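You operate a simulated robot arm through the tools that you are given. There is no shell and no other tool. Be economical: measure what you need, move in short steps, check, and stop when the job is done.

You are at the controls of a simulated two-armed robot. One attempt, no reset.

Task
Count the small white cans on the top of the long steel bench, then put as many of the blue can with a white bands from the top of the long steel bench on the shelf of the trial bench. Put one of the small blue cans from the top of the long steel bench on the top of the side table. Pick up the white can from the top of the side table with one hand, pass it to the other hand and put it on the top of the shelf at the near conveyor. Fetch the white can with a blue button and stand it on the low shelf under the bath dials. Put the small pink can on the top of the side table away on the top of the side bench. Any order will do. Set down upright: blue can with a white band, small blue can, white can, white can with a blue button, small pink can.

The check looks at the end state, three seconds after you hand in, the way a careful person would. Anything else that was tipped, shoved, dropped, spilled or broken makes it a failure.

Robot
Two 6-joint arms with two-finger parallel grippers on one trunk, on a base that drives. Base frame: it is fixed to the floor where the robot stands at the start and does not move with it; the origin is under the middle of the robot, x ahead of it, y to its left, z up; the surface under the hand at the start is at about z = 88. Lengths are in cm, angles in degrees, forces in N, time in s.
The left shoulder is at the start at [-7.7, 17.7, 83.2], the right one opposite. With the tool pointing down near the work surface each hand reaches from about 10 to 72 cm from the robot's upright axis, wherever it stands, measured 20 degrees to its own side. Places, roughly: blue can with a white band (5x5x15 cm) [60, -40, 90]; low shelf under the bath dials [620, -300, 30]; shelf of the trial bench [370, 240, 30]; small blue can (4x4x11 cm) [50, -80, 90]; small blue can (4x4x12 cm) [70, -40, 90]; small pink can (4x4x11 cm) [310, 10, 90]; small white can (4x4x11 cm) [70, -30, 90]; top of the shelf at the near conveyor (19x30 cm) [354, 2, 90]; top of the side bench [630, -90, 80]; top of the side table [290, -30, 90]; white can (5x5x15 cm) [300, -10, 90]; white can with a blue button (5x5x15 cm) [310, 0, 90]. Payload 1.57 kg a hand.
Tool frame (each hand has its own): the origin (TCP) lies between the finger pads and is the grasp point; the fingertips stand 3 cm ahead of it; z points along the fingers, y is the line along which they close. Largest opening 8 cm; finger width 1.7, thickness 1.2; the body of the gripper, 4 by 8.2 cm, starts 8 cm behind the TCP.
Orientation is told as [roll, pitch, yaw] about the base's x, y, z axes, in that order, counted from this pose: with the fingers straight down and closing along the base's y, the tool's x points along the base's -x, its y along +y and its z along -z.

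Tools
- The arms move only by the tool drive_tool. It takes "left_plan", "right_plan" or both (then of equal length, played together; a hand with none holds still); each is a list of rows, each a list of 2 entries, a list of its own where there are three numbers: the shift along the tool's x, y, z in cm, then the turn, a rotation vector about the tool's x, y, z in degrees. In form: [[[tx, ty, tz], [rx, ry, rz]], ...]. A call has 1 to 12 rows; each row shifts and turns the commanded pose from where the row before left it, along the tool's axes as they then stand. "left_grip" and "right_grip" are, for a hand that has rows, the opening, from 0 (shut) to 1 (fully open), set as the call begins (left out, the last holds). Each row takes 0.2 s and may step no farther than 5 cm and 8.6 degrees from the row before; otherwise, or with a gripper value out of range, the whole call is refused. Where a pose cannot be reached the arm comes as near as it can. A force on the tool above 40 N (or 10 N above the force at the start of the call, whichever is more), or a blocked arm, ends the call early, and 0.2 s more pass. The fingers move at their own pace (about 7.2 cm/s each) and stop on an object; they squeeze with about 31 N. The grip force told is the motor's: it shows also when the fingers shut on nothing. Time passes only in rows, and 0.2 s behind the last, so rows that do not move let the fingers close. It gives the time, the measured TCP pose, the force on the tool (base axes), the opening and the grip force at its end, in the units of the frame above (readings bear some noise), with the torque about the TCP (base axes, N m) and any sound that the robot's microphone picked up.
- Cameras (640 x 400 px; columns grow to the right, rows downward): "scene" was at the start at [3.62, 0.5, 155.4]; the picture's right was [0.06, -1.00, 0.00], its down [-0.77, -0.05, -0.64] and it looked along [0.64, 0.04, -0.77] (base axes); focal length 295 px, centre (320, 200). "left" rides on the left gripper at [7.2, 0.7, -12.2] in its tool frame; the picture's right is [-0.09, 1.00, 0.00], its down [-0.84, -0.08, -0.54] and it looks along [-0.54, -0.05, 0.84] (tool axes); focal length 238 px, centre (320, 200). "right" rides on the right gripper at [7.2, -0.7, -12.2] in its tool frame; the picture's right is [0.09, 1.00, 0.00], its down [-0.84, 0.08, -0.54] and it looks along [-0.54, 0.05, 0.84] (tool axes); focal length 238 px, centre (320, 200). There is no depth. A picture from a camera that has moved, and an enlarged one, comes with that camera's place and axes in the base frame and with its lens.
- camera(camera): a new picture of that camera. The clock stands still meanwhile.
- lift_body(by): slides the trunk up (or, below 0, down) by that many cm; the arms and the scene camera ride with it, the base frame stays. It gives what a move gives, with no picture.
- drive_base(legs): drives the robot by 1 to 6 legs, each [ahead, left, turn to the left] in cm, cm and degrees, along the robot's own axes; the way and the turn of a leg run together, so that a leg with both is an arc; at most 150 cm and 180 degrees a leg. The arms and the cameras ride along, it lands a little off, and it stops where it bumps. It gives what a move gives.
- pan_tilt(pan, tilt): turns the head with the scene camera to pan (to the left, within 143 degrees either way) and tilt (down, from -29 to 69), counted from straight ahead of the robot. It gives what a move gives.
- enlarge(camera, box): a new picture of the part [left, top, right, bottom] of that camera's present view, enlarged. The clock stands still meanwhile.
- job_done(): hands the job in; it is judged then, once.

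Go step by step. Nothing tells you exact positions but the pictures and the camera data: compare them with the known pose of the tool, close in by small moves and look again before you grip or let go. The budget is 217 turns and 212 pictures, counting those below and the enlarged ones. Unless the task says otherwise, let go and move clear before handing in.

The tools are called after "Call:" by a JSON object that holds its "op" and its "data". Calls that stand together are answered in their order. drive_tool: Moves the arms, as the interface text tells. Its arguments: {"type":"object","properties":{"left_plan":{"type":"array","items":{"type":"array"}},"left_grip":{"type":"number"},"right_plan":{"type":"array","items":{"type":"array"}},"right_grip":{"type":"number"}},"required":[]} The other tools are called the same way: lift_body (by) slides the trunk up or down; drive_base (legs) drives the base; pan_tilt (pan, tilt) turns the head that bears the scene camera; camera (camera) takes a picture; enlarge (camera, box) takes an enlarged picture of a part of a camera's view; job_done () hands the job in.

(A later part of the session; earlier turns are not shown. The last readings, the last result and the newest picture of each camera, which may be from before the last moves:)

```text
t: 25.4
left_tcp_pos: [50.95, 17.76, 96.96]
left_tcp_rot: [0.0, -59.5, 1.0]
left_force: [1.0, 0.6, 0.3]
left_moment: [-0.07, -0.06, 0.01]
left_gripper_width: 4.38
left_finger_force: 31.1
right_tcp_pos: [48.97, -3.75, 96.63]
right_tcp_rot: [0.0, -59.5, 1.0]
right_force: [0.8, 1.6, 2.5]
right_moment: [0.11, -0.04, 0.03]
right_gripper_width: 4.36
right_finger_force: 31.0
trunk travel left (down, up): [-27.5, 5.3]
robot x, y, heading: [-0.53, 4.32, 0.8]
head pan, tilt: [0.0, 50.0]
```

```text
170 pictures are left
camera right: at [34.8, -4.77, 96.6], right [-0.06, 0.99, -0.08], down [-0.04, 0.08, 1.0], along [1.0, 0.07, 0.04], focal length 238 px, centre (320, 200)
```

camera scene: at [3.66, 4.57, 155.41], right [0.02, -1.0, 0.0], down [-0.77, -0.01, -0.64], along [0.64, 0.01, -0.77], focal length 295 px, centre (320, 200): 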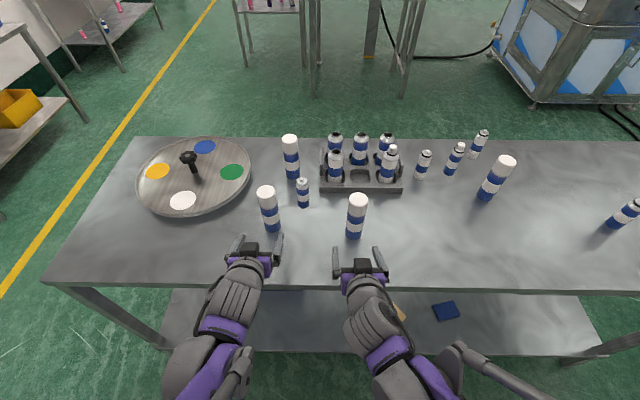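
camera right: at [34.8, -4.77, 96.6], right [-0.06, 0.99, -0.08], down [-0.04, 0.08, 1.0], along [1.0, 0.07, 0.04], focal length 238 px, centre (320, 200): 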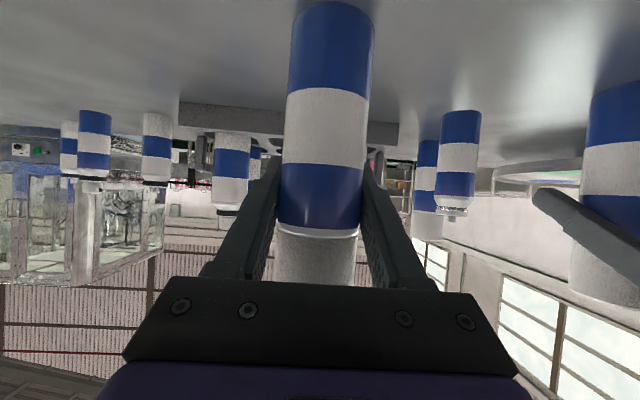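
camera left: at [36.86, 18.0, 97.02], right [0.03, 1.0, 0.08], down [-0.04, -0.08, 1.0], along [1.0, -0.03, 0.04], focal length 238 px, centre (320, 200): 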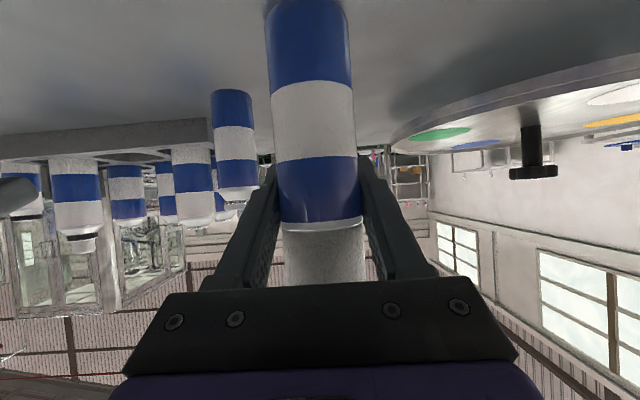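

Both gripped (4.4 cm). Lift and pull back.

Call:
{"op": "drive_tool", "data": {"left_plan": [[[-2.6, 0, -1.5], [0, 0, 0]], [[-2.6, 0, -1.5], [0, 0, 0]], [[-2.6, 0, -1.5], [0, 0, 0]], [[-2.6, 0, -1.5], [0, 0, 0]], [[1.5, 0, -3.5], [0, 0, 0]], [[1.5, 0, -3.5], [0, 0, 0]], [[1.5, 0, -3.5], [0, 0, 0]], [[1.5, 0, -3.5], [0, 0, 0]]], "right_plan": [[[-2.6, 0, -1.5], [0, 0, 0]], [[-2.6, 0, -1.5], [0, 0, 0]], [[-2.6, 0, -1.5], [0, 0, 0]], [[-2.6, 0, -1.5], [0, 0, 0]], [[1.5, 0, -3.5], [0, 0, 0]], [[1.5, 0, -3.5], [0, 0, 0]], [[1.5, 0, -3.5], [0, 0, 0]], [[1.5, 0, -3.5], [0, 0, 0]]]}}

Call:
{"op": "camera", "data": {"camera": "scene"}}

```text
t: 27.2
left_tcp_pos: [36.05, 17.15, 110.96]
left_tcp_rot: [0.0, -59.6, 1.0]
left_force: [-0.4, -0.5, -1.7]
left_moment: [-0.02, -0.03, -0.02]
left_gripper_width: 4.36
left_finger_force: 30.9
right_tcp_pos: [33.8, -4.04, 110.75]
right_tcp_rot: [0.0, -59.7, 0.9]
right_force: [0.5, 0.3, -2.2]
right_moment: [0.0, -0.02, -0.01]
right_gripper_width: 4.39
right_finger_force: 30.8
trunk travel left (down, up): [-27.5, 5.3]
robot x, y, heading: [-0.92, 4.6, 0.9]
head pan, tilt: [0.0, 50.0]
```

```text
169 pictures are left
camera scene: at [2.92, 4.47, 155.4], right [0.02, -1.0, 0.0], down [-0.76, -0.01, -0.64], along [0.64, 0.01, -0.76], focal length 295 px, centre (320, 200)
```

scene: 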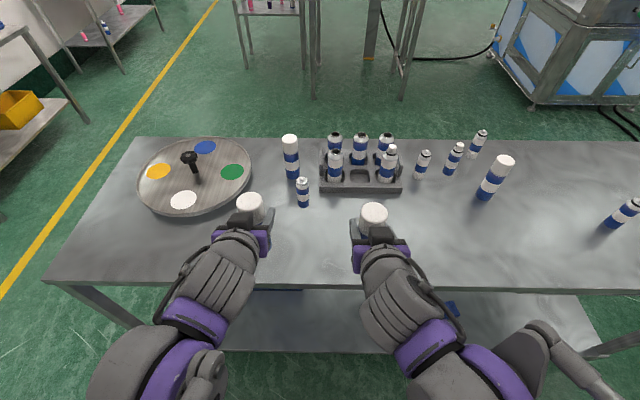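

Both cans held. Back up a touch and go left past the bench end.

Call:
{"op": "drive_base", "data": {"legs": [[-8, 0, -1], [0, 138, 0], [100, 0, 0]]}}

Call:
{"op": "pan_tilt", "data": {"pan": 15, "tilt": 20}}

Call:
{"op": "camera", "data": {"camera": "scene"}}

```text
t: 45.0
left_tcp_pos: [129.23, 157.9, 110.83]
left_tcp_rot: [0.0, -59.5, 2.0]
left_force: [-0.1, 0.0, -2.2]
left_moment: [0.02, -0.02, 0.01]
left_gripper_width: 4.36
left_finger_force: 30.4
right_tcp_pos: [127.4, 136.6, 110.77]
right_tcp_rot: [0.0, -59.5, 1.9]
right_force: [-0.2, -0.3, -1.4]
right_moment: [0.01, -0.02, -0.06]
right_gripper_width: 4.4
right_finger_force: 30.8
trunk travel left (down, up): [-27.5, 5.3]
robot x, y, heading: [93.08, 144.4, 1.8]
head pan, tilt: [0.0, 50.0]
```

```text
t: 45.9
left_tcp_pos: [129.29, 157.84, 110.83]
left_tcp_rot: [0.0, -59.6, 2.0]
left_force: [-0.2, 0.1, -1.5]
left_moment: [0.05, 0.0, 0.0]
left_gripper_width: 4.39
left_finger_force: 30.9
right_tcp_pos: [127.51, 136.61, 110.71]
right_tcp_rot: [0.0, -59.5, 1.9]
right_force: [1.0, 0.1, -2.0]
right_moment: [0.0, 0.0, 0.01]
right_gripper_width: 4.39
right_finger_force: 31.1
trunk travel left (down, up): [-27.5, 5.3]
robot x, y, heading: [92.58, 144.09, 2.3]
head pan, tilt: [15.0, 20.0]
```

```text
168 pictures are left
camera scene: at [97.58, 147.01, 159.96], right [0.29, -0.96, 0.0], down [-0.33, -0.1, -0.94], along [0.9, 0.27, -0.34], focal length 295 px, centre (320, 200)
```

scene: 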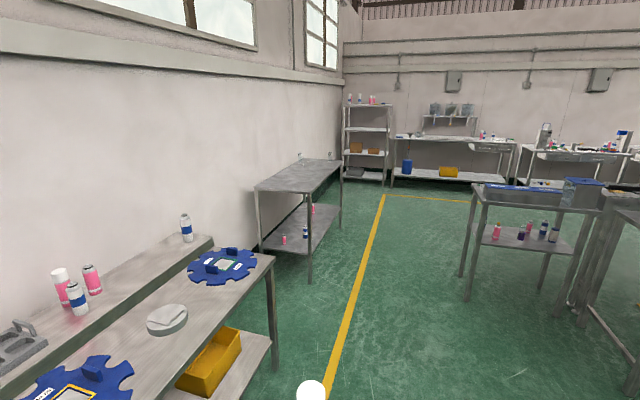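

The trial bench front edge lies at y≈214, x 301–414. Driving alongside it.

Call:
{"op": "drive_base", "data": {"legs": [[130, 0, -2], [130, -4, 0]]}}

Call:
{"op": "pan_tilt", "data": {"pan": 90, "tilt": 45}}

Call:
{"op": "camera", "data": {"camera": "scene"}}

```text
t: 58.5
left_tcp_pos: [387.66, 154.66, 110.92]
left_tcp_rot: [0.0, -59.6, -0.3]
left_force: [1.0, -0.7, -1.2]
left_moment: [-0.01, -0.01, 0.01]
left_gripper_width: 4.39
left_finger_force: 31.3
right_tcp_pos: [385.17, 133.38, 110.73]
right_tcp_rot: [0.0, -59.5, -0.1]
right_force: [-0.4, 0.6, -2.8]
right_moment: [0.0, -0.04, 0.02]
right_gripper_width: 4.4
right_finger_force: 30.9
trunk travel left (down, up): [-27.5, 5.3]
robot x, y, heading: [350.82, 142.43, -0.3]
head pan, tilt: [15.0, 20.0]
```

```text
t: 60.0
left_tcp_pos: [387.66, 154.54, 110.79]
left_tcp_rot: [-0.1, -59.4, -0.2]
left_force: [-1.1, 0.4, -2.6]
left_moment: [0.03, -0.04, -0.01]
left_gripper_width: 4.38
left_finger_force: 30.7
right_tcp_pos: [385.1, 133.41, 110.74]
right_tcp_rot: [0.0, -59.6, -0.2]
right_force: [-0.3, 0.0, -2.0]
right_moment: [-0.03, -0.05, 0.0]
right_gripper_width: 4.38
right_finger_force: 30.8
trunk travel left (down, up): [-27.5, 5.3]
robot x, y, heading: [350.73, 142.49, -0.2]
head pan, tilt: [90.0, 45.0]
```

```text
167 pictures are left
camera scene: at [346.78, 150.72, 156.1], right [1.0, 0.0, 0.0], down [0.0, -0.71, -0.71], along [0.0, 0.71, -0.71], focal length 295 px, centre (320, 200)
```

scene: 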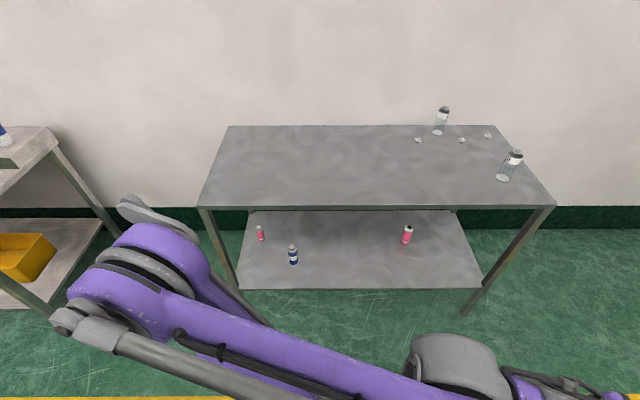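

The shelf is free between x≈340 and 385. Turn to face it and approach; then lower the trunk.

Call:
{"op": "drive_base", "data": {"legs": [[0, 0, 90.2], [24, -13.7, 0]]}}

Call:
{"op": "pan_tilt", "data": {"pan": 0, "tilt": 55}}

Call:
{"op": "camera", "data": {"camera": "scene"}}

```text
t: 65.7
left_tcp_pos: [353.17, 203.59, 110.8]
left_tcp_rot: [0.0, -59.5, 89.0]
left_force: [-0.1, 0.9, -1.2]
left_moment: [0.01, 0.01, 0.0]
left_gripper_width: 4.36
left_finger_force: 30.7
right_tcp_pos: [374.23, 200.72, 110.7]
right_tcp_rot: [0.0, -59.5, 89.2]
right_force: [0.0, -0.1, -2.1]
right_moment: [0.0, 0.0, 0.01]
right_gripper_width: 4.39
right_finger_force: 31.1
trunk travel left (down, up): [-27.5, 5.3]
robot x, y, heading: [364.93, 167.01, 89.1]
head pan, tilt: [90.0, 45.0]
```

```text
t: 67.4
left_tcp_pos: [353.16, 203.61, 110.75]
left_tcp_rot: [0.0, -59.6, 89.2]
left_force: [-0.6, 0.1, -1.4]
left_moment: [0.01, 0.02, -0.01]
left_gripper_width: 4.35
left_finger_force: 30.9
right_tcp_pos: [374.2, 200.7, 110.73]
right_tcp_rot: [0.1, -59.5, 89.2]
right_force: [0.7, -0.7, -1.1]
right_moment: [0.01, 0.02, 0.0]
right_gripper_width: 4.37
right_finger_force: 31.2
trunk travel left (down, up): [-27.5, 5.3]
robot x, y, heading: [365.04, 166.58, 89.4]
head pan, tilt: [0.0, 55.0]
```

```text
166 pictures are left
camera scene: at [364.89, 169.64, 154.76], right [1.0, -0.01, 0.0], down [-0.01, -0.82, -0.57], along [0.01, 0.57, -0.82], focal length 295 px, centre (320, 200)
```

scene: 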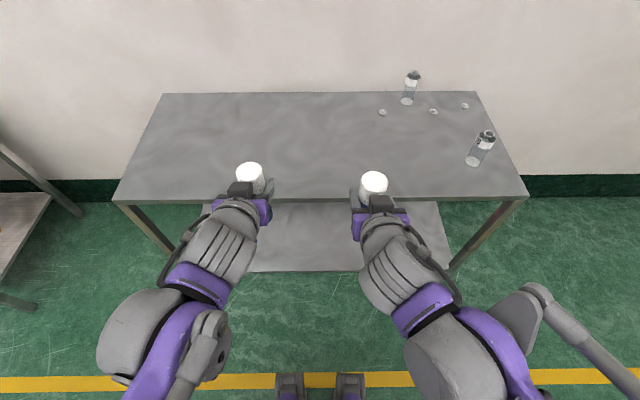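

Call:
{"op": "lift_body", "data": {"by": -27}}

Call:
{"op": "drive_tool", "data": {"left_plan": [[[3.85, 0, 2.22], [0, 0, 0]], [[3.85, 0, 2.22], [0, 0, 0]], [[3.85, 0, 2.22], [0, 0, 0]], [[3.85, 0, 2.22], [0, 0, 0]], [[3.85, 0, 2.22], [0, 0, 0]], [[3.85, 0, 2.22], [0, 0, 0]], [[3.85, 0, 2.22], [0, 0, 0]], [[3.85, 0, 2.22], [0, 0, 0]]], "right_plan": [[[3.85, 0, 2.22], [0, 0, 0]], [[3.85, 0, 2.22], [0, 0, 0]], [[3.85, 0, 2.22], [0, 0, 0]], [[3.85, 0, 2.22], [0, 0, 0]], [[3.85, 0, 2.22], [0, 0, 0]], [[3.85, 0, 2.22], [0, 0, 0]], [[3.85, 0, 2.22], [0, 0, 0]], [[3.85, 0, 2.22], [0, 0, 0]]]}}

Call:
{"op": "camera", "data": {"camera": "scene"}}

Call:
{"op": "camera", "data": {"camera": "left"}}

Call:
{"op": "camera", "data": {"camera": "right"}}

```text
t: 70.1
left_tcp_pos: [353.08, 203.58, 83.8]
left_tcp_rot: [0.0, -59.5, 89.3]
left_force: [-0.4, 0.7, -2.0]
left_moment: [0.05, -0.01, 0.01]
left_gripper_width: 4.38
left_finger_force: 31.1
right_tcp_pos: [374.33, 200.81, 83.85]
right_tcp_rot: [0.0, -59.5, 89.2]
right_force: [0.2, -0.4, -1.3]
right_moment: [0.01, 0.0, -0.01]
right_gripper_width: 4.4
right_finger_force: 31.1
trunk travel left (down, up): [-0.5, 32.3]
robot x, y, heading: [364.9, 166.65, 89.2]
head pan, tilt: [0.0, 55.0]
```

```text
t: 71.9
left_tcp_pos: [353.6, 207.93, 55.45]
left_tcp_rot: [0.0, -59.3, 89.3]
left_force: [0.2, 0.0, -2.0]
left_moment: [0.0, 0.0, 0.01]
left_gripper_width: 4.42
left_finger_force: 30.6
left hand out of reach, approached as far as the arm can: row 6, 7, 8
right_tcp_pos: [373.72, 203.89, 57.38]
right_tcp_rot: [0.0, -59.4, 89.3]
right_force: [-0.6, -0.5, -2.3]
right_moment: [0.01, 0.0, 0.01]
right_gripper_width: 4.37
right_finger_force: 30.8
right hand out of reach, approached as far as the arm can: row 6, 7, 8
trunk travel left (down, up): [-0.5, 32.3]
robot x, y, heading: [364.76, 166.26, 89.2]
head pan, tilt: [0.0, 55.0]
```

```text
165 pictures are left
camera scene: at [364.97, 174.65, 127.29], right [1.0, -0.01, 0.0], down [-0.01, -0.82, -0.57], along [0.01, 0.57, -0.82], focal length 295 px, centre (320, 200)
```

scene: 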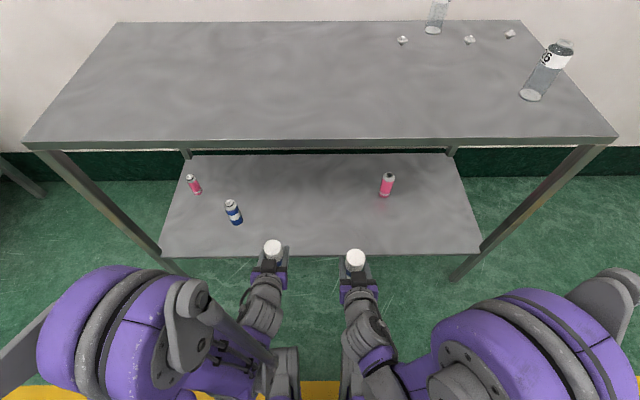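

```text
164 pictures are left
camera left: at [352.81, 193.59, 55.57], right [-0.99, 0.06, 0.08], down [0.08, -0.04, 1.0], along [0.06, 1.0, 0.04], focal length 238 px, centre (320, 200)
```

left: 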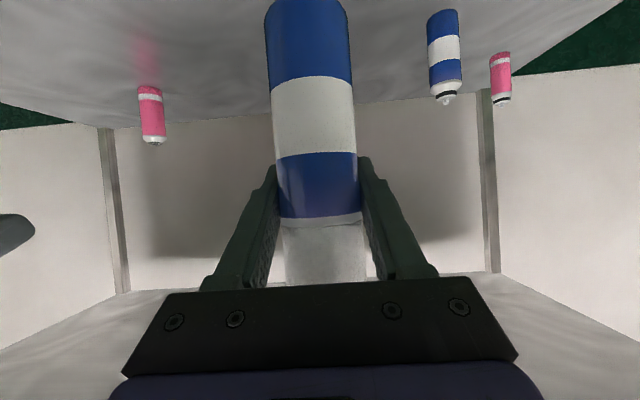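

```text
163 pictures are left
camera right: at [374.11, 189.57, 57.4], right [-1.0, -0.03, -0.08], down [-0.08, -0.04, 1.0], along [-0.04, 1.0, 0.04], focal length 238 px, centre (320, 200)
```

right: 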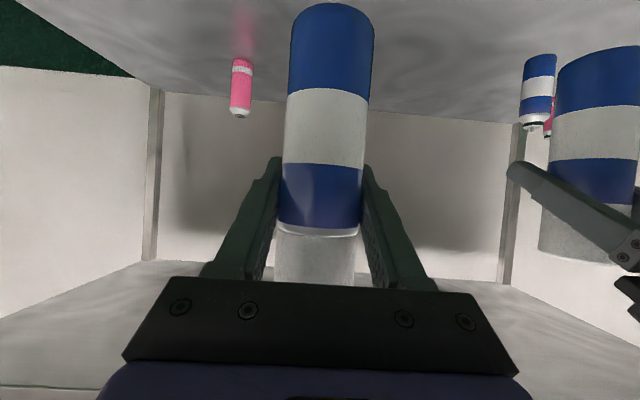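

At close range the wrist can't go lower; reach further in first, then descend.

Call:
{"op": "drive_tool", "data": {"left_plan": [[[-2.3, 0, 4.0], [0, 0, 0]], [[-2.3, 0, 4.0], [0, 0, 0]], [[-2.3, 0, 4.0], [0, 0, 0]], [[-2.3, 0, 4.0], [0, 0, 0]], [[1.73, 0, 1], [0, 0, 0]], [[1.73, 0, 1], [0, 0, 0]]], "right_plan": [[[-2.3, 0, 4.0], [0, 0, 0]], [[-2.3, 0, 4.0], [0, 0, 0]], [[-2.3, 0, 4.0], [0, 0, 0]], [[-2.3, 0, 4.0], [0, 0, 0]], [[1.73, 0, 1], [0, 0, 0]], [[1.73, 0, 1], [0, 0, 0]]]}}

Call:
{"op": "camera", "data": {"camera": "scene"}}

```text
t: 73.3
left_tcp_pos: [354.02, 226.1, 51.19]
left_tcp_rot: [0.0, -59.5, 89.2]
left_force: [-0.7, 0.0, -2.6]
left_moment: [0.03, -0.02, 0.01]
left_gripper_width: 4.38
left_finger_force: 31.0
right_tcp_pos: [373.78, 222.47, 52.94]
right_tcp_rot: [0.1, -59.5, 89.1]
right_force: [0.5, 0.2, -1.6]
right_moment: [0.0, 0.0, -0.01]
right_gripper_width: 4.37
right_finger_force: 30.7
trunk travel left (down, up): [-0.5, 32.3]
robot x, y, heading: [364.81, 166.71, 89.1]
head pan, tilt: [0.0, 55.0]
```

```text
162 pictures are left
camera scene: at [364.96, 174.71, 127.28], right [1.0, -0.01, 0.0], down [-0.01, -0.82, -0.57], along [0.01, 0.57, -0.82], focal length 295 px, centre (320, 200)
```

scene: 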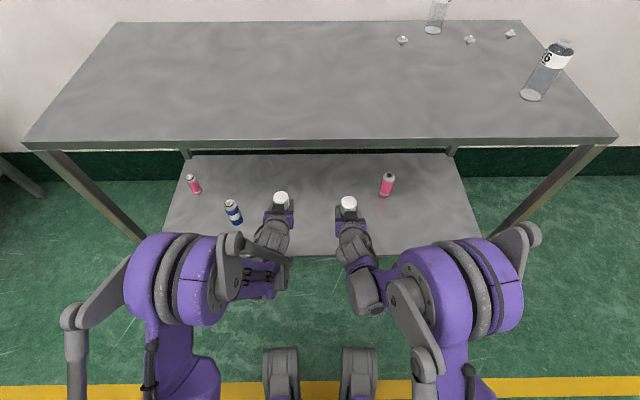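

Call:
{"op": "drive_tool", "data": {"left_plan": [[[-1, 0, 1.73], [0, 0, 0]], [[2.6, 0, 1.5], [0, 0, 0]], [[2.6, 0, 1.5], [0, 0, 0]], [[2.6, 0, 1.5], [0, 0, 0]]], "right_plan": [[[-2.5, 0, 4.33], [0, 0, 0]], [[3.1, 0, 1.8], [0, 0, 0]], [[3.1, 0, 1.8], [0, 0, 0]], [[3.1, 0, 1.8], [0, 0, 0]]]}}

Call:
{"op": "camera", "data": {"camera": "left"}}

Call:
{"op": "camera", "data": {"camera": "right"}}

Call:
{"op": "enlarge", "data": {"camera": "scene", "box": [220, 140, 420, 265]}}

```text
t: 74.3
left_tcp_pos: [354.05, 227.94, 42.36]
left_tcp_rot: [0.0, -59.5, 89.1]
left_force: [0.0, -0.2, -1.4]
left_moment: [0.05, -0.03, 0.03]
left_gripper_width: 4.4
left_finger_force: 31.1
right_tcp_pos: [373.64, 227.64, 42.29]
right_tcp_rot: [-0.1, -59.5, 89.2]
right_force: [-0.5, 0.7, -2.2]
right_moment: [-0.04, 0.0, 0.01]
right_gripper_width: 4.37
right_finger_force: 31.2
trunk travel left (down, up): [-0.5, 32.3]
robot x, y, heading: [365.16, 166.64, 89.3]
head pan, tilt: [0.0, 55.0]
```

```text
161 pictures are left
camera left: at [353.26, 213.74, 42.49], right [-0.99, 0.06, 0.08], down [0.08, -0.04, 1.0], along [0.06, 1.0, 0.04], focal length 238 px, centre (320, 200)
```

left: 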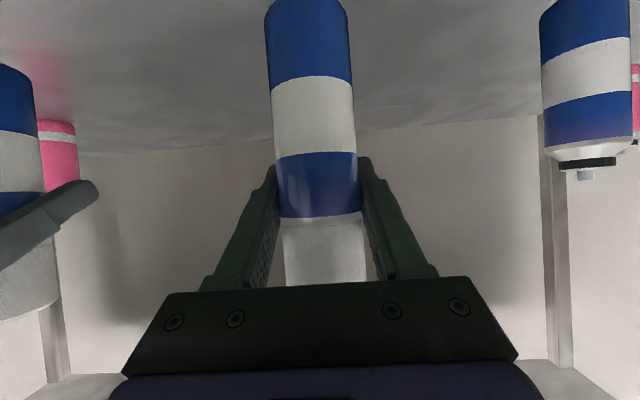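

```text
160 pictures are left
camera right: at [374.14, 213.36, 42.31], right [-1.0, -0.03, -0.08], down [-0.08, -0.04, 1.0], along [-0.04, 1.0, 0.04], focal length 238 px, centre (320, 200)
```

right: 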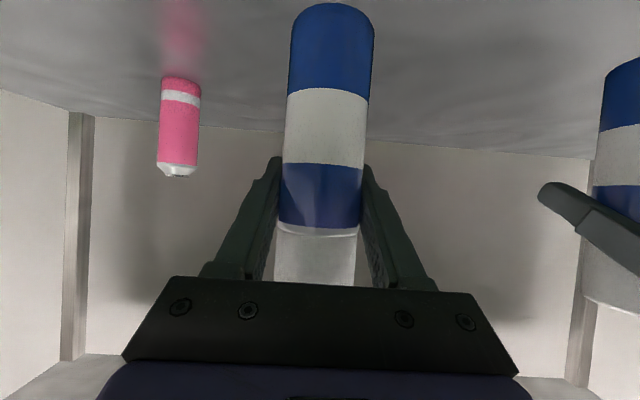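

```text
3.20 times, centred on (320, 202) of scene
camera zoom: at [364.96, 174.72, 127.28], right [1.0, -0.01, 0.0], down [-0.01, -0.82, -0.57], along [0.01, 0.57, -0.82], focal length 944 px, centre (320, 192)
```

zoom: 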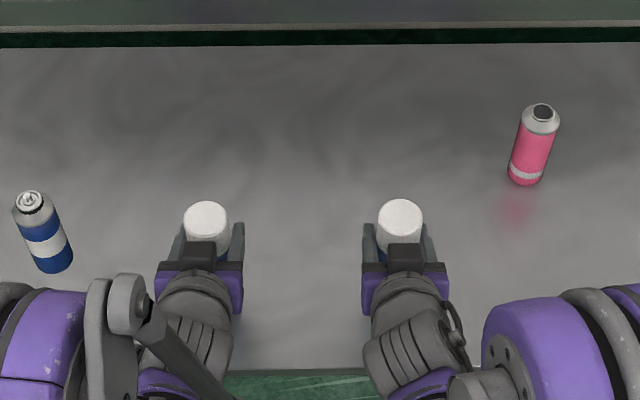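

Call:
{"op": "drive_tool", "data": {"left_plan": [[[0.78, 0, 0.45], [0, 0, 0]], [[0.78, 0, 0.45], [0, 0, 0]], [[0.43, 0, 0.25], [0, 0, 0]]], "right_plan": [[[0.78, 0, 0.45], [0, 0, 0]], [[0.78, 0, 0.45], [0, 0, 0]], [[0.43, 0, 0.25], [0, 0, 0]]]}}

Call:
{"op": "drive_tool", "data": {"left_plan": [[[0.26, 0, 0.15], [0, 0, 0]], [[0.26, 0, 0.15], [0, 0, 0]]], "right_plan": [[[0.26, 0, 0.15], [0, 0, 0]], [[0.26, 0, 0.15], [0, 0, 0]]]}}

```text
t: 75.1
left_tcp_pos: [354.01, 227.89, 40.02]
left_tcp_rot: [0.1, -59.5, 89.2]
left_force: [-0.3, 0.5, -1.8]
left_moment: [-0.01, 0.01, 0.0]
left_gripper_width: 4.4
left_finger_force: 30.5
right_tcp_pos: [373.89, 227.49, 40.13]
right_tcp_rot: [0.3, -59.5, 89.2]
right_force: [-0.9, -0.4, -2.4]
right_moment: [-0.01, -0.01, -0.02]
right_gripper_width: 4.41
right_finger_force: 31.2
trunk travel left (down, up): [-0.5, 32.3]
robot x, y, heading: [364.75, 166.28, 89.2]
head pan, tilt: [0.0, 55.0]
```

```text
t: 75.7
left_tcp_pos: [354.05, 227.96, 39.39]
left_tcp_rot: [0.0, -59.5, 89.2]
left_force: [0.2, 0.3, -1.4]
left_moment: [0.0, 0.01, -0.01]
left_gripper_width: 4.4
left_finger_force: 31.0
right_tcp_pos: [373.82, 227.46, 39.55]
right_tcp_rot: [0.0, -59.4, 89.2]
right_force: [-0.6, 0.0, -1.4]
right_moment: [0.0, 0.0, 0.03]
right_gripper_width: 4.4
right_finger_force: 30.6
trunk travel left (down, up): [-0.5, 32.3]
robot x, y, heading: [364.43, 166.62, 89.2]
head pan, tilt: [0.0, 55.0]
```

Call:
{"op": "drive_tool", "data": {"left_plan": [[[0.26, 0, 0.15], [0, 0, 0]], [[0.26, 0, 0.15], [0, 0, 0]]], "right_plan": [[[0.26, 0, 0.15], [0, 0, 0]], [[0.26, 0, 0.15], [0, 0, 0]]]}}

Call:
{"op": "drive_tool", "data": {"left_plan": [[[0.26, 0, 0.15], [0, 0, 0]], [[0.26, 0, 0.15], [0, 0, 0]]], "right_plan": [[[0.26, 0, 0.15], [0, 0, 0]], [[0.26, 0, 0.15], [0, 0, 0]]]}}

```text
t: 76.3
left_tcp_pos: [354.01, 228.07, 39.07]
left_tcp_rot: [0.1, -59.6, 89.1]
left_force: [1.8, 1.8, 22.4]
left_moment: [-0.15, -0.21, 0.1]
left_gripper_width: 4.41
left_finger_force: 31.1
right_tcp_pos: [373.75, 227.4, 39.05]
right_tcp_rot: [0.1, -59.6, 89.2]
right_force: [0.5, 0.2, -1.6]
right_moment: [-0.02, 0.0, -0.01]
right_gripper_width: 4.37
right_finger_force: 31.1
trunk travel left (down, up): [-0.5, 32.3]
robot x, y, heading: [364.77, 166.76, 89.3]
head pan, tilt: [0.0, 55.0]
```

```text
t: 76.9
left_tcp_pos: [353.94, 227.91, 38.41]
left_tcp_rot: [-0.1, -59.7, 89.1]
left_force: [3.8, 0.7, 21.9]
left_moment: [-0.05, -0.28, 0.04]
left_gripper_width: 4.42
left_finger_force: 30.6
right_tcp_pos: [373.72, 227.31, 38.62]
right_tcp_rot: [0.0, -59.8, 89.1]
right_force: [-0.4, 0.8, 15.6]
right_moment: [-0.39, 0.04, 0.02]
right_gripper_width: 4.37
right_finger_force: 30.5
trunk travel left (down, up): [-0.5, 32.3]
robot x, y, heading: [364.92, 166.19, 89.1]
head pan, tilt: [0.0, 55.0]
```

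Both touch the shelf. Release, check, and withdraw straight back.

Call:
{"op": "drive_tool", "data": {"left_plan": [[[0, 0, 0], [0, 0, 0]], [[0, 0, 0], [0, 0, 0]], [[0, 0, 0], [0, 0, 0]], [[1, 0, -1.73], [0, 0, 0]], [[2, 0, -3.46], [0, 0, 0]], [[2, 0, -3.46], [0, 0, 0]], [[2, 0, -3.46], [0, 0, 0]]], "left_grip": 1, "right_plan": [[[0, 0, 0], [0, 0, 0]], [[0, 0, 0], [0, 0, 0]], [[0, 0, 0], [0, 0, 0]], [[1, 0, -1.73], [0, 0, 0]], [[2, 0, -3.46], [0, 0, 0]], [[2, 0, -3.46], [0, 0, 0]], [[2, 0, -3.46], [0, 0, 0]]], "right_grip": 1}}

Call:
{"op": "camera", "data": {"camera": "scene"}}

Call:
{"op": "camera", "data": {"camera": "right"}}

```text
t: 78.5
left_tcp_pos: [354.69, 219.85, 40.99]
left_tcp_rot: [-0.1, -59.4, 89.4]
left_force: [0.2, -0.5, 0.1]
left_moment: [-0.01, 0.0, -0.01]
left_gripper_width: 8.0
left_finger_force: 0.0
left hand out of reach, approached as far as the arm can: row 6, 7
right_tcp_pos: [372.96, 219.23, 40.64]
right_tcp_rot: [0.0, -59.4, 89.2]
right_force: [-0.6, 0.1, -0.2]
right_moment: [0.01, -0.01, -0.03]
right_gripper_width: 7.99
right_finger_force: 0.0
right hand out of reach, approached as far as the arm can: row 6, 7
trunk travel left (down, up): [-0.5, 32.3]
robot x, y, heading: [364.76, 166.56, 89.3]
head pan, tilt: [0.0, 55.0]
```

```text
158 pictures are left
camera scene: at [364.95, 174.6, 127.29], right [1.0, -0.01, 0.0], down [-0.01, -0.82, -0.57], along [0.01, 0.57, -0.82], focal length 295 px, centre (320, 200)
```

scene: 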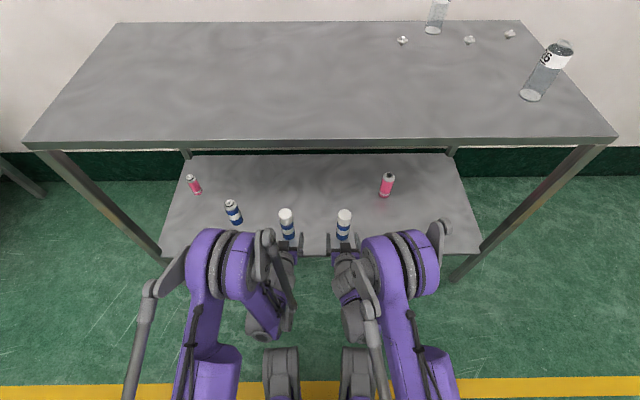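

```text
157 pictures are left
camera right: at [373.35, 205.1, 40.71], right [-1.0, -0.03, -0.08], down [-0.08, -0.04, 1.0], along [-0.04, 1.0, 0.04], focal length 238 px, centre (320, 200)
```

right: 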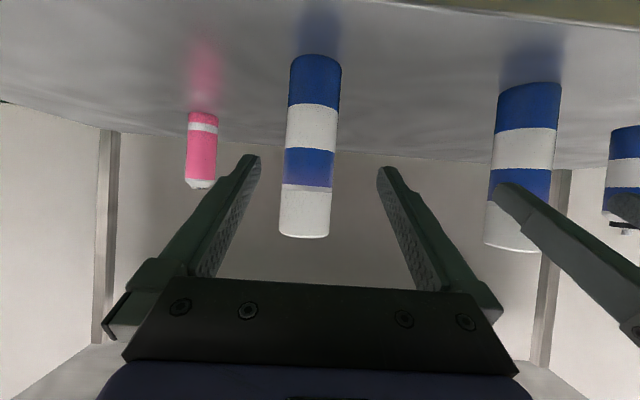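

Both stand upright. Back the base out, then raise the trunk and arms.

Call:
{"op": "drive_base", "data": {"legs": [[-28, 0, 0]]}}

Call:
{"op": "lift_body", "data": {"by": 27}}

Call:
{"op": "drive_tool", "data": {"left_plan": [[[-3, 0, -3.5], [0, 0, 0]], [[-3, 0, -3.5], [0, 0, 0]], [[-3, 0, -3.5], [0, 0, 0]], [[-3, 0, -3.5], [0, 0, 0]], [[-3, 0, -3.5], [0, 0, 0]], [[-3.5, 0, -2], [0, 0, 0]], [[-3.5, 0, -2], [0, 0, 0]], [[-3.5, 0, -2], [0, 0, 0]]], "right_plan": [[[-3, 0, -3.5], [0, 0, 0]], [[-3, 0, -3.5], [0, 0, 0]], [[-3, 0, -3.5], [0, 0, 0]], [[-3, 0, -3.5], [0, 0, 0]], [[-3, 0, -3.5], [0, 0, 0]], [[-3.5, 0, -2], [0, 0, 0]], [[-3.5, 0, -2], [0, 0, 0]], [[-3.5, 0, -2], [0, 0, 0]]]}}

Call:
{"op": "camera", "data": {"camera": "scene"}}

```text
t: 80.5
left_tcp_pos: [354.37, 192.38, 41.03]
left_tcp_rot: [0.0, -59.3, 89.3]
left_force: [0.1, 0.3, 0.0]
left_moment: [-0.01, -0.03, 0.0]
left_gripper_width: 8.0
left_finger_force: 0.0
right_tcp_pos: [372.47, 191.73, 40.65]
right_tcp_rot: [0.0, -59.5, 89.4]
right_force: [0.2, -0.1, 0.7]
right_moment: [0.01, -0.05, 0.02]
right_gripper_width: 7.99
right_finger_force: 0.1
trunk travel left (down, up): [-0.5, 32.3]
robot x, y, heading: [364.38, 139.29, 89.3]
head pan, tilt: [0.0, 55.0]
```

```text
t: 83.2
left_tcp_pos: [354.23, 195.99, 71.24]
left_tcp_rot: [0.1, -62.4, 89.3]
left_force: [0.8, 0.2, 0.1]
left_moment: [0.0, 0.0, 0.01]
left_gripper_width: 8.0
left_finger_force: 0.1
right_tcp_pos: [372.45, 195.36, 70.85]
right_tcp_rot: [0.0, -62.4, 89.3]
right_force: [-0.4, -0.6, 0.2]
right_moment: [-0.03, 0.03, 0.0]
right_gripper_width: 7.98
right_finger_force: 0.0
trunk travel left (down, up): [-27.5, 5.3]
robot x, y, heading: [364.88, 138.57, 89.2]
head pan, tilt: [0.0, 55.0]
```

```text
t: 85.0
left_tcp_pos: [354.47, 187.05, 104.97]
left_tcp_rot: [0.0, -62.5, 89.2]
left_force: [0.2, -0.3, -0.8]
left_moment: [0.01, -0.02, 0.02]
left_gripper_width: 7.99
left_finger_force: 0.0
right_tcp_pos: [372.53, 186.63, 104.62]
right_tcp_rot: [0.0, -62.4, 89.3]
right_force: [0.7, -0.5, -0.6]
right_moment: [-0.02, -0.04, 0.0]
right_gripper_width: 8.02
right_finger_force: 0.1
trunk travel left (down, up): [-27.5, 5.3]
robot x, y, heading: [364.35, 138.8, 89.1]
head pan, tilt: [0.0, 55.0]
```

```text
156 pictures are left
camera scene: at [364.55, 141.76, 154.75], right [1.0, -0.01, 0.0], down [-0.01, -0.82, -0.57], along [0.01, 0.57, -0.82], focal length 295 px, centre (320, 200)
```

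scene: 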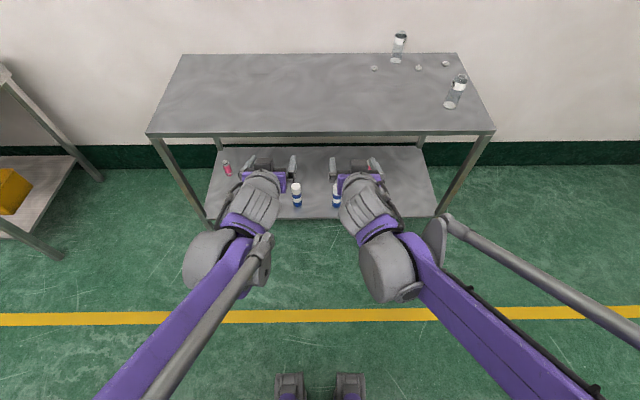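

Next I fetch the back-left large blue can and a small blue one from the bench's far side. Driving there, facing back toward the bench.

Call:
{"op": "drive_tool", "data": {"left_plan": [[[0, 0, 0], [0, 2.8, 0]]], "right_plan": [[[0, 0, 0], [0, 2.8, 0]]]}}

Call:
{"op": "drive_base", "data": {"legs": [[0, 0, 90.8], [100, 0, 0], [95, 0, 0], [0, 149, 0]]}}

Call:
{"op": "pan_tilt", "data": {"pan": 0, "tilt": 35}}

Call:
{"op": "camera", "data": {"camera": "scene"}}

```text
t: 85.4
left_tcp_pos: [354.21, 187.12, 104.84]
left_tcp_rot: [-0.1, -59.6, 89.3]
left_force: [0.3, -0.5, -1.1]
left_moment: [0.01, 0.02, -0.04]
left_gripper_width: 7.99
left_finger_force: 0.1
right_tcp_pos: [372.48, 186.62, 104.51]
right_tcp_rot: [-0.1, -59.6, 89.3]
right_force: [-0.5, -0.1, -0.5]
right_moment: [-0.02, 0.03, 0.0]
right_gripper_width: 7.98
right_finger_force: 0.1
trunk travel left (down, up): [-27.5, 5.3]
robot x, y, heading: [363.99, 139.01, 89.6]
head pan, tilt: [0.0, 55.0]
```

```text
t: 111.9
left_tcp_pos: [118.84, -20.6, 104.8]
left_tcp_rot: [0.1, -59.6, -179.5]
left_force: [0.8, -0.2, 0.5]
left_moment: [0.0, -0.02, -0.03]
left_gripper_width: 7.99
left_finger_force: 0.1
right_tcp_pos: [119.08, -2.59, 104.45]
right_tcp_rot: [0.0, -59.6, -179.6]
right_force: [-0.9, 0.3, -0.1]
right_moment: [0.02, -0.02, 0.0]
right_gripper_width: 7.99
right_finger_force: 0.0
trunk travel left (down, up): [-27.5, 5.3]
robot x, y, heading: [166.7, -9.54, -179.4]
head pan, tilt: [0.0, 55.0]
```

```text
t: 112.8
left_tcp_pos: [118.78, -20.54, 104.88]
left_tcp_rot: [-0.1, -59.6, -179.5]
left_force: [-0.1, -0.2, 0.2]
left_moment: [0.01, -0.02, -0.03]
left_gripper_width: 8.0
left_finger_force: 0.1
right_tcp_pos: [119.02, -2.51, 104.43]
right_tcp_rot: [0.0, -59.6, -179.6]
right_force: [-0.2, 0.5, -0.8]
right_moment: [-0.01, 0.01, 0.02]
right_gripper_width: 7.99
right_finger_force: 0.0
trunk travel left (down, up): [-27.5, 5.3]
robot x, y, heading: [166.84, -9.26, -179.5]
head pan, tilt: [0.0, 35.0]
```

```text
155 pictures are left
camera scene: at [162.35, -9.56, 157.57], right [-0.01, 1.0, 0.0], down [0.57, 0.01, -0.82], along [-0.82, -0.01, -0.57], focal length 295 px, centre (320, 200)
```

scene: 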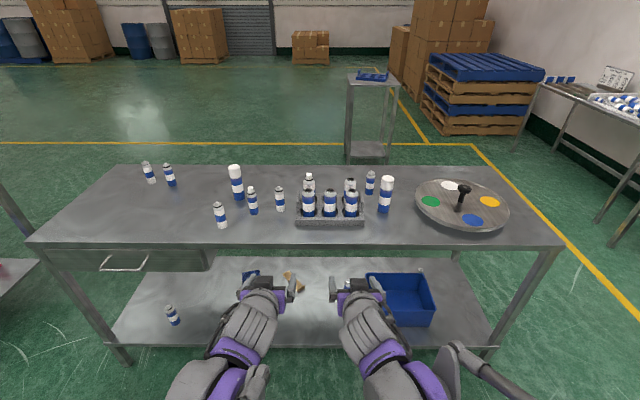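

Call:
{"op": "enlarge", "data": {"camera": "scene", "box": [200, 150, 420, 250]}}

Call:
{"op": "enlarge", "data": {"camera": "scene", "box": [120, 150, 280, 250]}}

```text
2.91 times, centred on (310, 200) of scene
camera zoom: at [162.35, -9.56, 157.57], right [-0.01, 1.0, 0.0], down [0.57, 0.01, -0.82], along [-0.82, -0.01, -0.57], focal length 858 px, centre (349, 200)
```

zoom: 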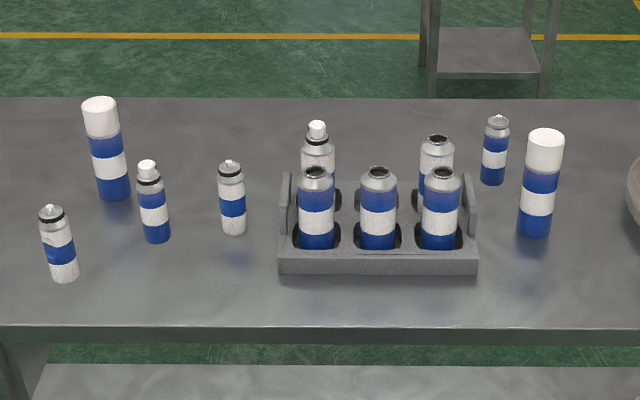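

```text
4.00 times, centred on (200, 200) of scene
camera zoom: at [162.35, -9.56, 157.57], right [-0.01, 1.0, 0.0], down [0.57, 0.01, -0.82], along [-0.82, -0.01, -0.57], focal length 1180 px, centre (800, 200)
```

zoom: 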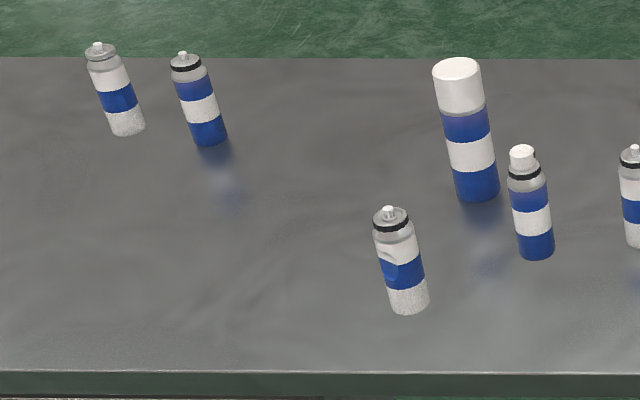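

Targets: large blue (69.2, 14.3), small blue (71.2, -36.4). Spread and lower the hands, then drive in.

Call:
{"op": "drive_tool", "data": {"left_plan": [[[3.07, 3.2, -1.0], [0, 0, 0]], [[3.07, 3.2, -1.0], [0, 0, 0]], [[3.07, 3.2, -1.0], [0, 0, 0]], [[3.07, 3.2, -1.0], [0, 0, 0]], [[3.07, 3.2, -1.0], [0, 0, 0]]], "left_grip": 0.85, "right_plan": [[[2.48, -3.4, -1.34], [0, 0, 0]], [[2.48, -3.4, -1.34], [0, 0, 0]], [[2.48, -3.4, -1.34], [0, 0, 0]], [[2.48, -3.4, -1.34], [0, 0, 0]], [[2.48, -3.4, -1.34], [0, 0, 0]]]}}

Call:
{"op": "drive_base", "data": {"legs": [[38, 0, -0.5]]}}

Call:
{"op": "camera", "data": {"camera": "left"}}

Call:
{"op": "camera", "data": {"camera": "right"}}

Call:
{"op": "camera", "data": {"camera": "scene"}}

```text
t: 114.0
left_tcp_pos: [130.64, -36.61, 93.96]
left_tcp_rot: [-0.1, -59.5, -179.4]
left_force: [-0.5, -0.5, 0.4]
left_moment: [0.02, 0.03, 0.02]
left_gripper_width: 6.8
left_finger_force: 0.0
right_tcp_pos: [130.94, 14.6, 97.36]
right_tcp_rot: [0.0, -59.6, -179.7]
right_force: [0.0, 0.0, 1.0]
right_moment: [0.02, 0.01, 0.02]
right_gripper_width: 7.99
right_finger_force: 0.0
trunk travel left (down, up): [-27.5, 5.3]
robot x, y, heading: [167.19, -9.78, -179.4]
head pan, tilt: [0.0, 35.0]
```

```text
t: 116.3
left_tcp_pos: [93.19, -37.32, 94.07]
left_tcp_rot: [0.0, -59.5, -179.1]
left_force: [0.7, 0.0, -0.1]
left_moment: [0.02, 0.03, 0.03]
left_gripper_width: 6.79
left_finger_force: 0.1
right_tcp_pos: [93.2, 13.87, 97.31]
right_tcp_rot: [-0.1, -59.6, -179.2]
right_force: [-0.2, 0.6, 0.1]
right_moment: [0.0, 0.0, 0.0]
right_gripper_width: 8.01
right_finger_force: 0.1
trunk travel left (down, up): [-27.5, 5.3]
robot x, y, heading: [129.46, -10.05, -179.1]
head pan, tilt: [0.0, 35.0]
```

```text
152 pictures are left
camera left: at [107.37, -37.82, 94.1], right [-0.03, -1.0, 0.08], down [0.04, 0.08, 1.0], along [-1.0, 0.03, 0.04], focal length 238 px, centre (320, 200)
```

left: 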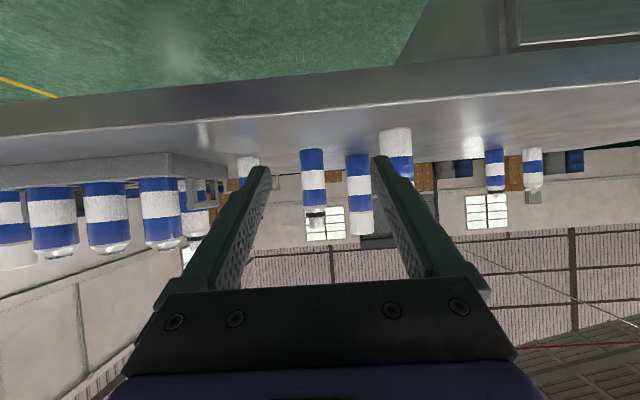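

```text
151 pictures are left
camera right: at [107.22, 14.66, 97.3], right [0.06, -0.99, -0.08], down [0.04, -0.08, 1.0], along [-1.0, -0.06, 0.04], focal length 238 px, centre (320, 200)
```

right: 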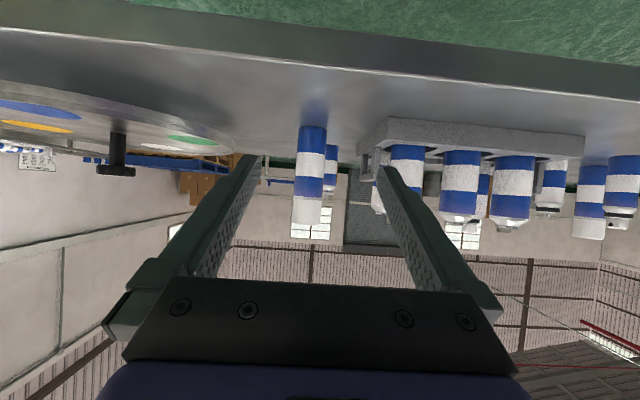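

```text
150 pictures are left
camera scene: at [124.7, -10.05, 157.57], right [-0.02, 1.0, 0.0], down [0.57, 0.01, -0.82], along [-0.82, -0.01, -0.57], focal length 295 px, centre (320, 200)
```

scene: 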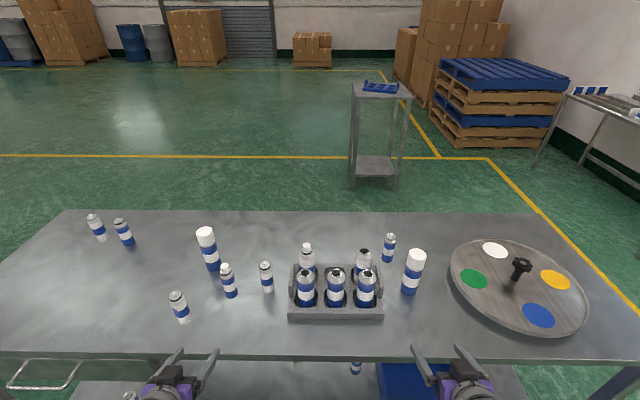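

Call:
{"op": "drive_tool", "data": {"left_plan": [[[-2.13, -0.38, 3.68], [0, 0, 0]], [[-2.13, -0.38, 3.68], [0, 0, 0]], [[-2.13, -0.38, 3.68], [0, 0, 0]], [[-2.13, -0.38, 3.68], [0, 0, 0]]], "right_plan": [[[-2.38, -0.2, 4.11], [0, 0, 0]], [[-2.38, -0.2, 4.11], [0, 0, 0]], [[-2.38, -0.2, 4.11], [0, 0, 0]], [[-2.38, -0.2, 4.11], [0, 0, 0]]]}}

Call:
{"op": "camera", "data": {"camera": "left"}}

Call:
{"op": "camera", "data": {"camera": "right"}}

Call:
{"op": "camera", "data": {"camera": "scene"}}

```text
t: 117.3
left_tcp_pos: [75.78, -35.52, 93.95]
left_tcp_rot: [0.1, -59.4, -179.3]
left_force: [0.4, 0.2, -1.6]
left_moment: [-0.03, -0.02, 0.01]
left_gripper_width: 6.77
left_finger_force: 0.0
right_tcp_pos: [73.67, 14.38, 97.05]
right_tcp_rot: [-0.1, -59.6, -179.2]
right_force: [1.1, 0.4, 0.9]
right_moment: [0.02, -0.04, 0.0]
right_gripper_width: 7.99
right_finger_force: 0.0
trunk travel left (down, up): [-27.5, 5.3]
robot x, y, heading: [129.37, -9.64, -179.2]
head pan, tilt: [0.0, 35.0]
```

```text
149 pictures are left
camera left: at [90.05, -36.15, 94.05], right [-0.03, -1.0, 0.08], down [0.04, 0.08, 1.0], along [-1.0, 0.03, 0.04], focal length 238 px, centre (320, 200)
```

left: 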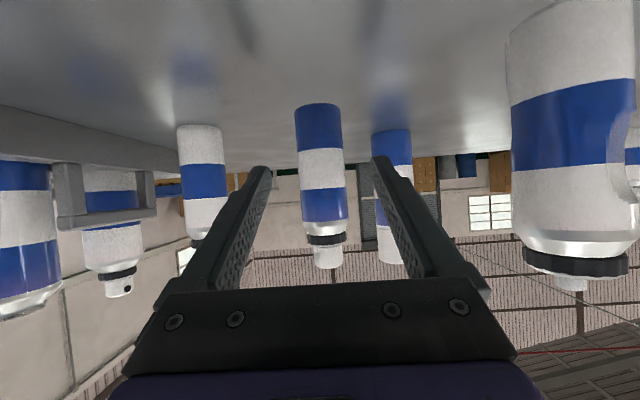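

```text
148 pictures are left
camera right: at [87.85, 15.06, 96.95], right [0.06, -0.99, -0.08], down [0.04, -0.08, 1.0], along [-1.0, -0.06, 0.04], focal length 238 px, centre (320, 200)
```

right: 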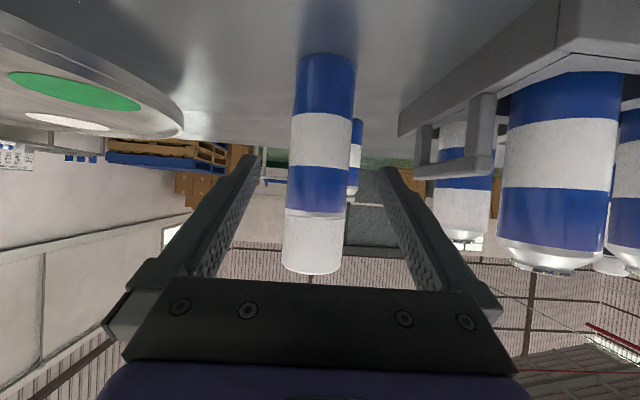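

```text
147 pictures are left
camera scene: at [124.39, -10.03, 157.58], right [-0.02, 1.0, 0.0], down [0.58, 0.01, -0.82], along [-0.82, -0.01, -0.58], focal length 295 px, centre (320, 200)
```

scene: 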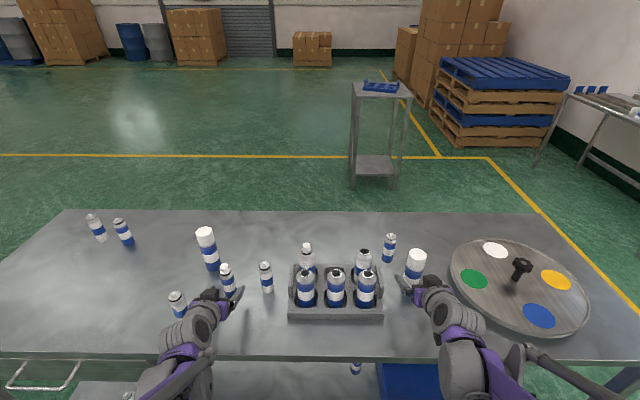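

Call:
{"op": "drive_tool", "data": {"left_plan": [[[-1.17, 0, 2.03], [0, 0, 0]], [[-1.17, 0, 2.03], [0, 0, 0]]], "right_plan": [[[-1.0, 0, 1.73], [0, 0, 0]], [[-1.0, 0, 1.73], [0, 0, 0]]]}}

Call:
{"op": "drive_tool", "data": {"left_plan": [[[0, 0, 0], [0, 0, 0]], [[0, 0, 0], [0, 0, 0]], [[0, 0, 0], [0, 0, 0]], [[0, 0, 0], [0, 0, 0]]], "left_grip": 0, "right_plan": [[[0, 0, 0], [0, 0, 0]], [[0, 0, 0], [0, 0, 0]], [[0, 0, 0], [0, 0, 0]], [[0, 0, 0], [0, 0, 0]]], "right_grip": 0}}

Call:
{"op": "camera", "data": {"camera": "left"}}

Call:
{"op": "camera", "data": {"camera": "right"}}

```text
t: 118.0
left_tcp_pos: [71.34, -35.8, 93.86]
left_tcp_rot: [0.0, -59.5, -179.1]
left_force: [0.1, 0.2, 0.0]
left_moment: [0.01, -0.02, 0.0]
left_gripper_width: 6.82
left_finger_force: 0.1
right_tcp_pos: [70.07, 14.31, 97.19]
right_tcp_rot: [0.1, -59.6, -179.2]
right_force: [-0.3, -0.3, 0.4]
right_moment: [0.03, 0.01, -0.01]
right_gripper_width: 8.01
right_finger_force: 0.0
trunk travel left (down, up): [-27.5, 5.3]
robot x, y, heading: [129.24, -10.04, -178.8]
head pan, tilt: [0.0, 35.0]
```

```text
t: 119.0
left_tcp_pos: [71.33, -35.63, 93.84]
left_tcp_rot: [0.0, -59.6, -179.1]
left_force: [-0.8, -0.7, 0.5]
left_moment: [-0.02, 0.06, 0.02]
left_gripper_width: 3.39
left_finger_force: 31.0
right_tcp_pos: [70.03, 14.23, 97.29]
right_tcp_rot: [0.1, -59.5, -179.1]
right_force: [-0.6, -1.4, 0.0]
right_moment: [-0.07, 0.08, -0.01]
right_gripper_width: 4.41
right_finger_force: 30.7
trunk travel left (down, up): [-27.5, 5.3]
robot x, y, heading: [129.15, -10.03, -179.0]
head pan, tilt: [0.0, 35.0]
```

```text
146 pictures are left
camera left: at [85.64, -36.27, 93.98], right [-0.03, -1.0, 0.08], down [0.04, 0.08, 1.0], along [-1.0, 0.03, 0.04], focal length 238 px, centre (320, 200)
```

left: 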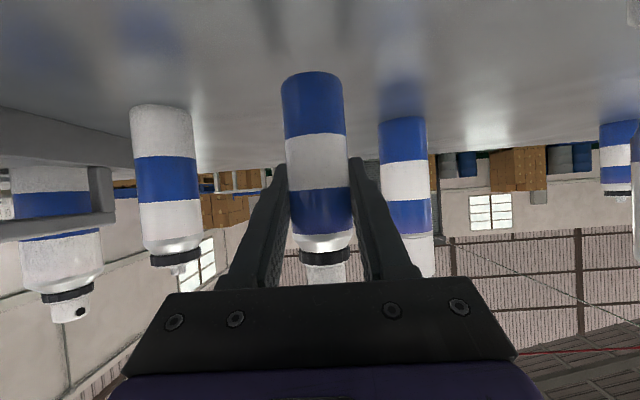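

```text
145 pictures are left
camera right: at [84.2, 15.09, 97.13], right [0.06, -0.99, -0.08], down [0.04, -0.08, 1.0], along [-1.0, -0.06, 0.04], focal length 238 px, centre (320, 200)
```

right: 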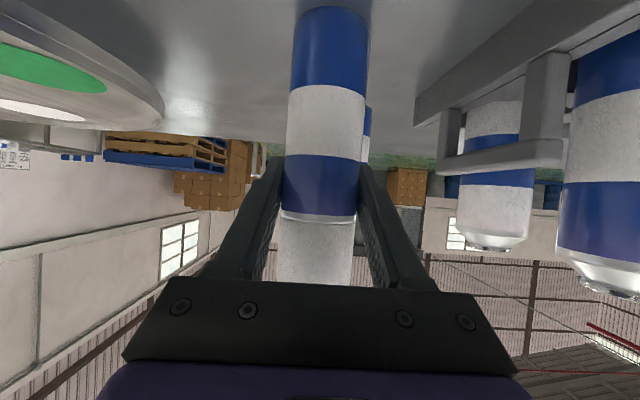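

Both gripped. Lift and back away.

Call:
{"op": "drive_tool", "data": {"left_plan": [[[-2.6, 0, -1.5], [0, 0, 0]], [[-3.03, 0, -1.75], [0, 0, 0]], [[-3.03, 0, -1.75], [0, 0, 0]], [[-3.03, 0, -1.75], [0, 0, 0]], [[-2.6, 0, -1.5], [0, 0, 0]]], "right_plan": [[[-2.6, 0, -1.5], [0, 0, 0]], [[-3.03, 0, -1.75], [0, 0, 0]], [[-3.03, 0, -1.75], [0, 0, 0]], [[-3.03, 0, -1.75], [0, 0, 0]], [[-2.6, 0, -1.5], [0, 0, 0]]]}}

Call:
{"op": "drive_base", "data": {"legs": [[-40, 0, 0]]}}

Call:
{"op": "camera", "data": {"camera": "scene"}}

```text
t: 120.2
left_tcp_pos: [71.36, -36.04, 110.21]
left_tcp_rot: [0.1, -59.5, -179.2]
left_force: [-0.8, 0.2, -0.6]
left_moment: [0.0, 0.0, 0.03]
left_gripper_width: 3.37
left_finger_force: 31.1
right_tcp_pos: [70.14, 14.39, 113.34]
right_tcp_rot: [0.0, -59.7, -179.1]
right_force: [0.1, 1.0, -1.0]
right_moment: [0.01, -0.02, 0.02]
right_gripper_width: 4.39
right_finger_force: 31.3
trunk travel left (down, up): [-27.5, 5.3]
robot x, y, heading: [129.45, -10.25, -179.0]
head pan, tilt: [0.0, 35.0]
```

```text
t: 122.7
left_tcp_pos: [110.99, -35.15, 110.22]
left_tcp_rot: [0.0, -59.5, -179.5]
left_force: [-0.1, 0.9, -0.8]
left_moment: [-0.02, 0.03, -0.02]
left_gripper_width: 3.37
left_finger_force: 31.3
right_tcp_pos: [110.13, 15.26, 113.47]
right_tcp_rot: [0.1, -59.6, -179.6]
right_force: [-0.2, -0.7, -1.9]
right_moment: [0.0, 0.02, 0.03]
right_gripper_width: 4.42
right_finger_force: 31.0
trunk travel left (down, up): [-27.5, 5.3]
robot x, y, heading: [169.01, -9.61, -179.2]
head pan, tilt: [0.0, 35.0]
```

```text
144 pictures are left
camera scene: at [164.66, -9.54, 157.58], right [-0.01, 1.0, 0.0], down [0.57, 0.0, -0.82], along [-0.82, -0.01, -0.57], focal length 295 px, centre (320, 200)
```

scene: 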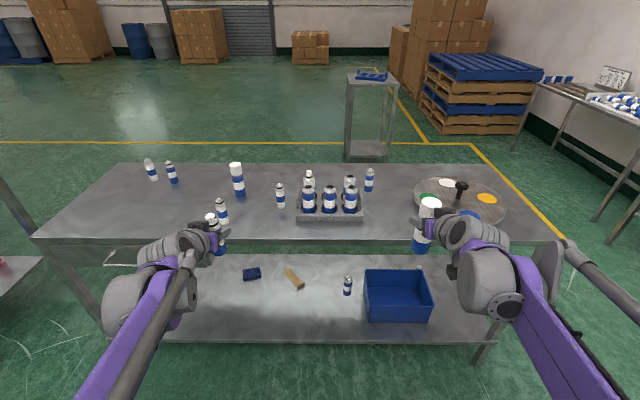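

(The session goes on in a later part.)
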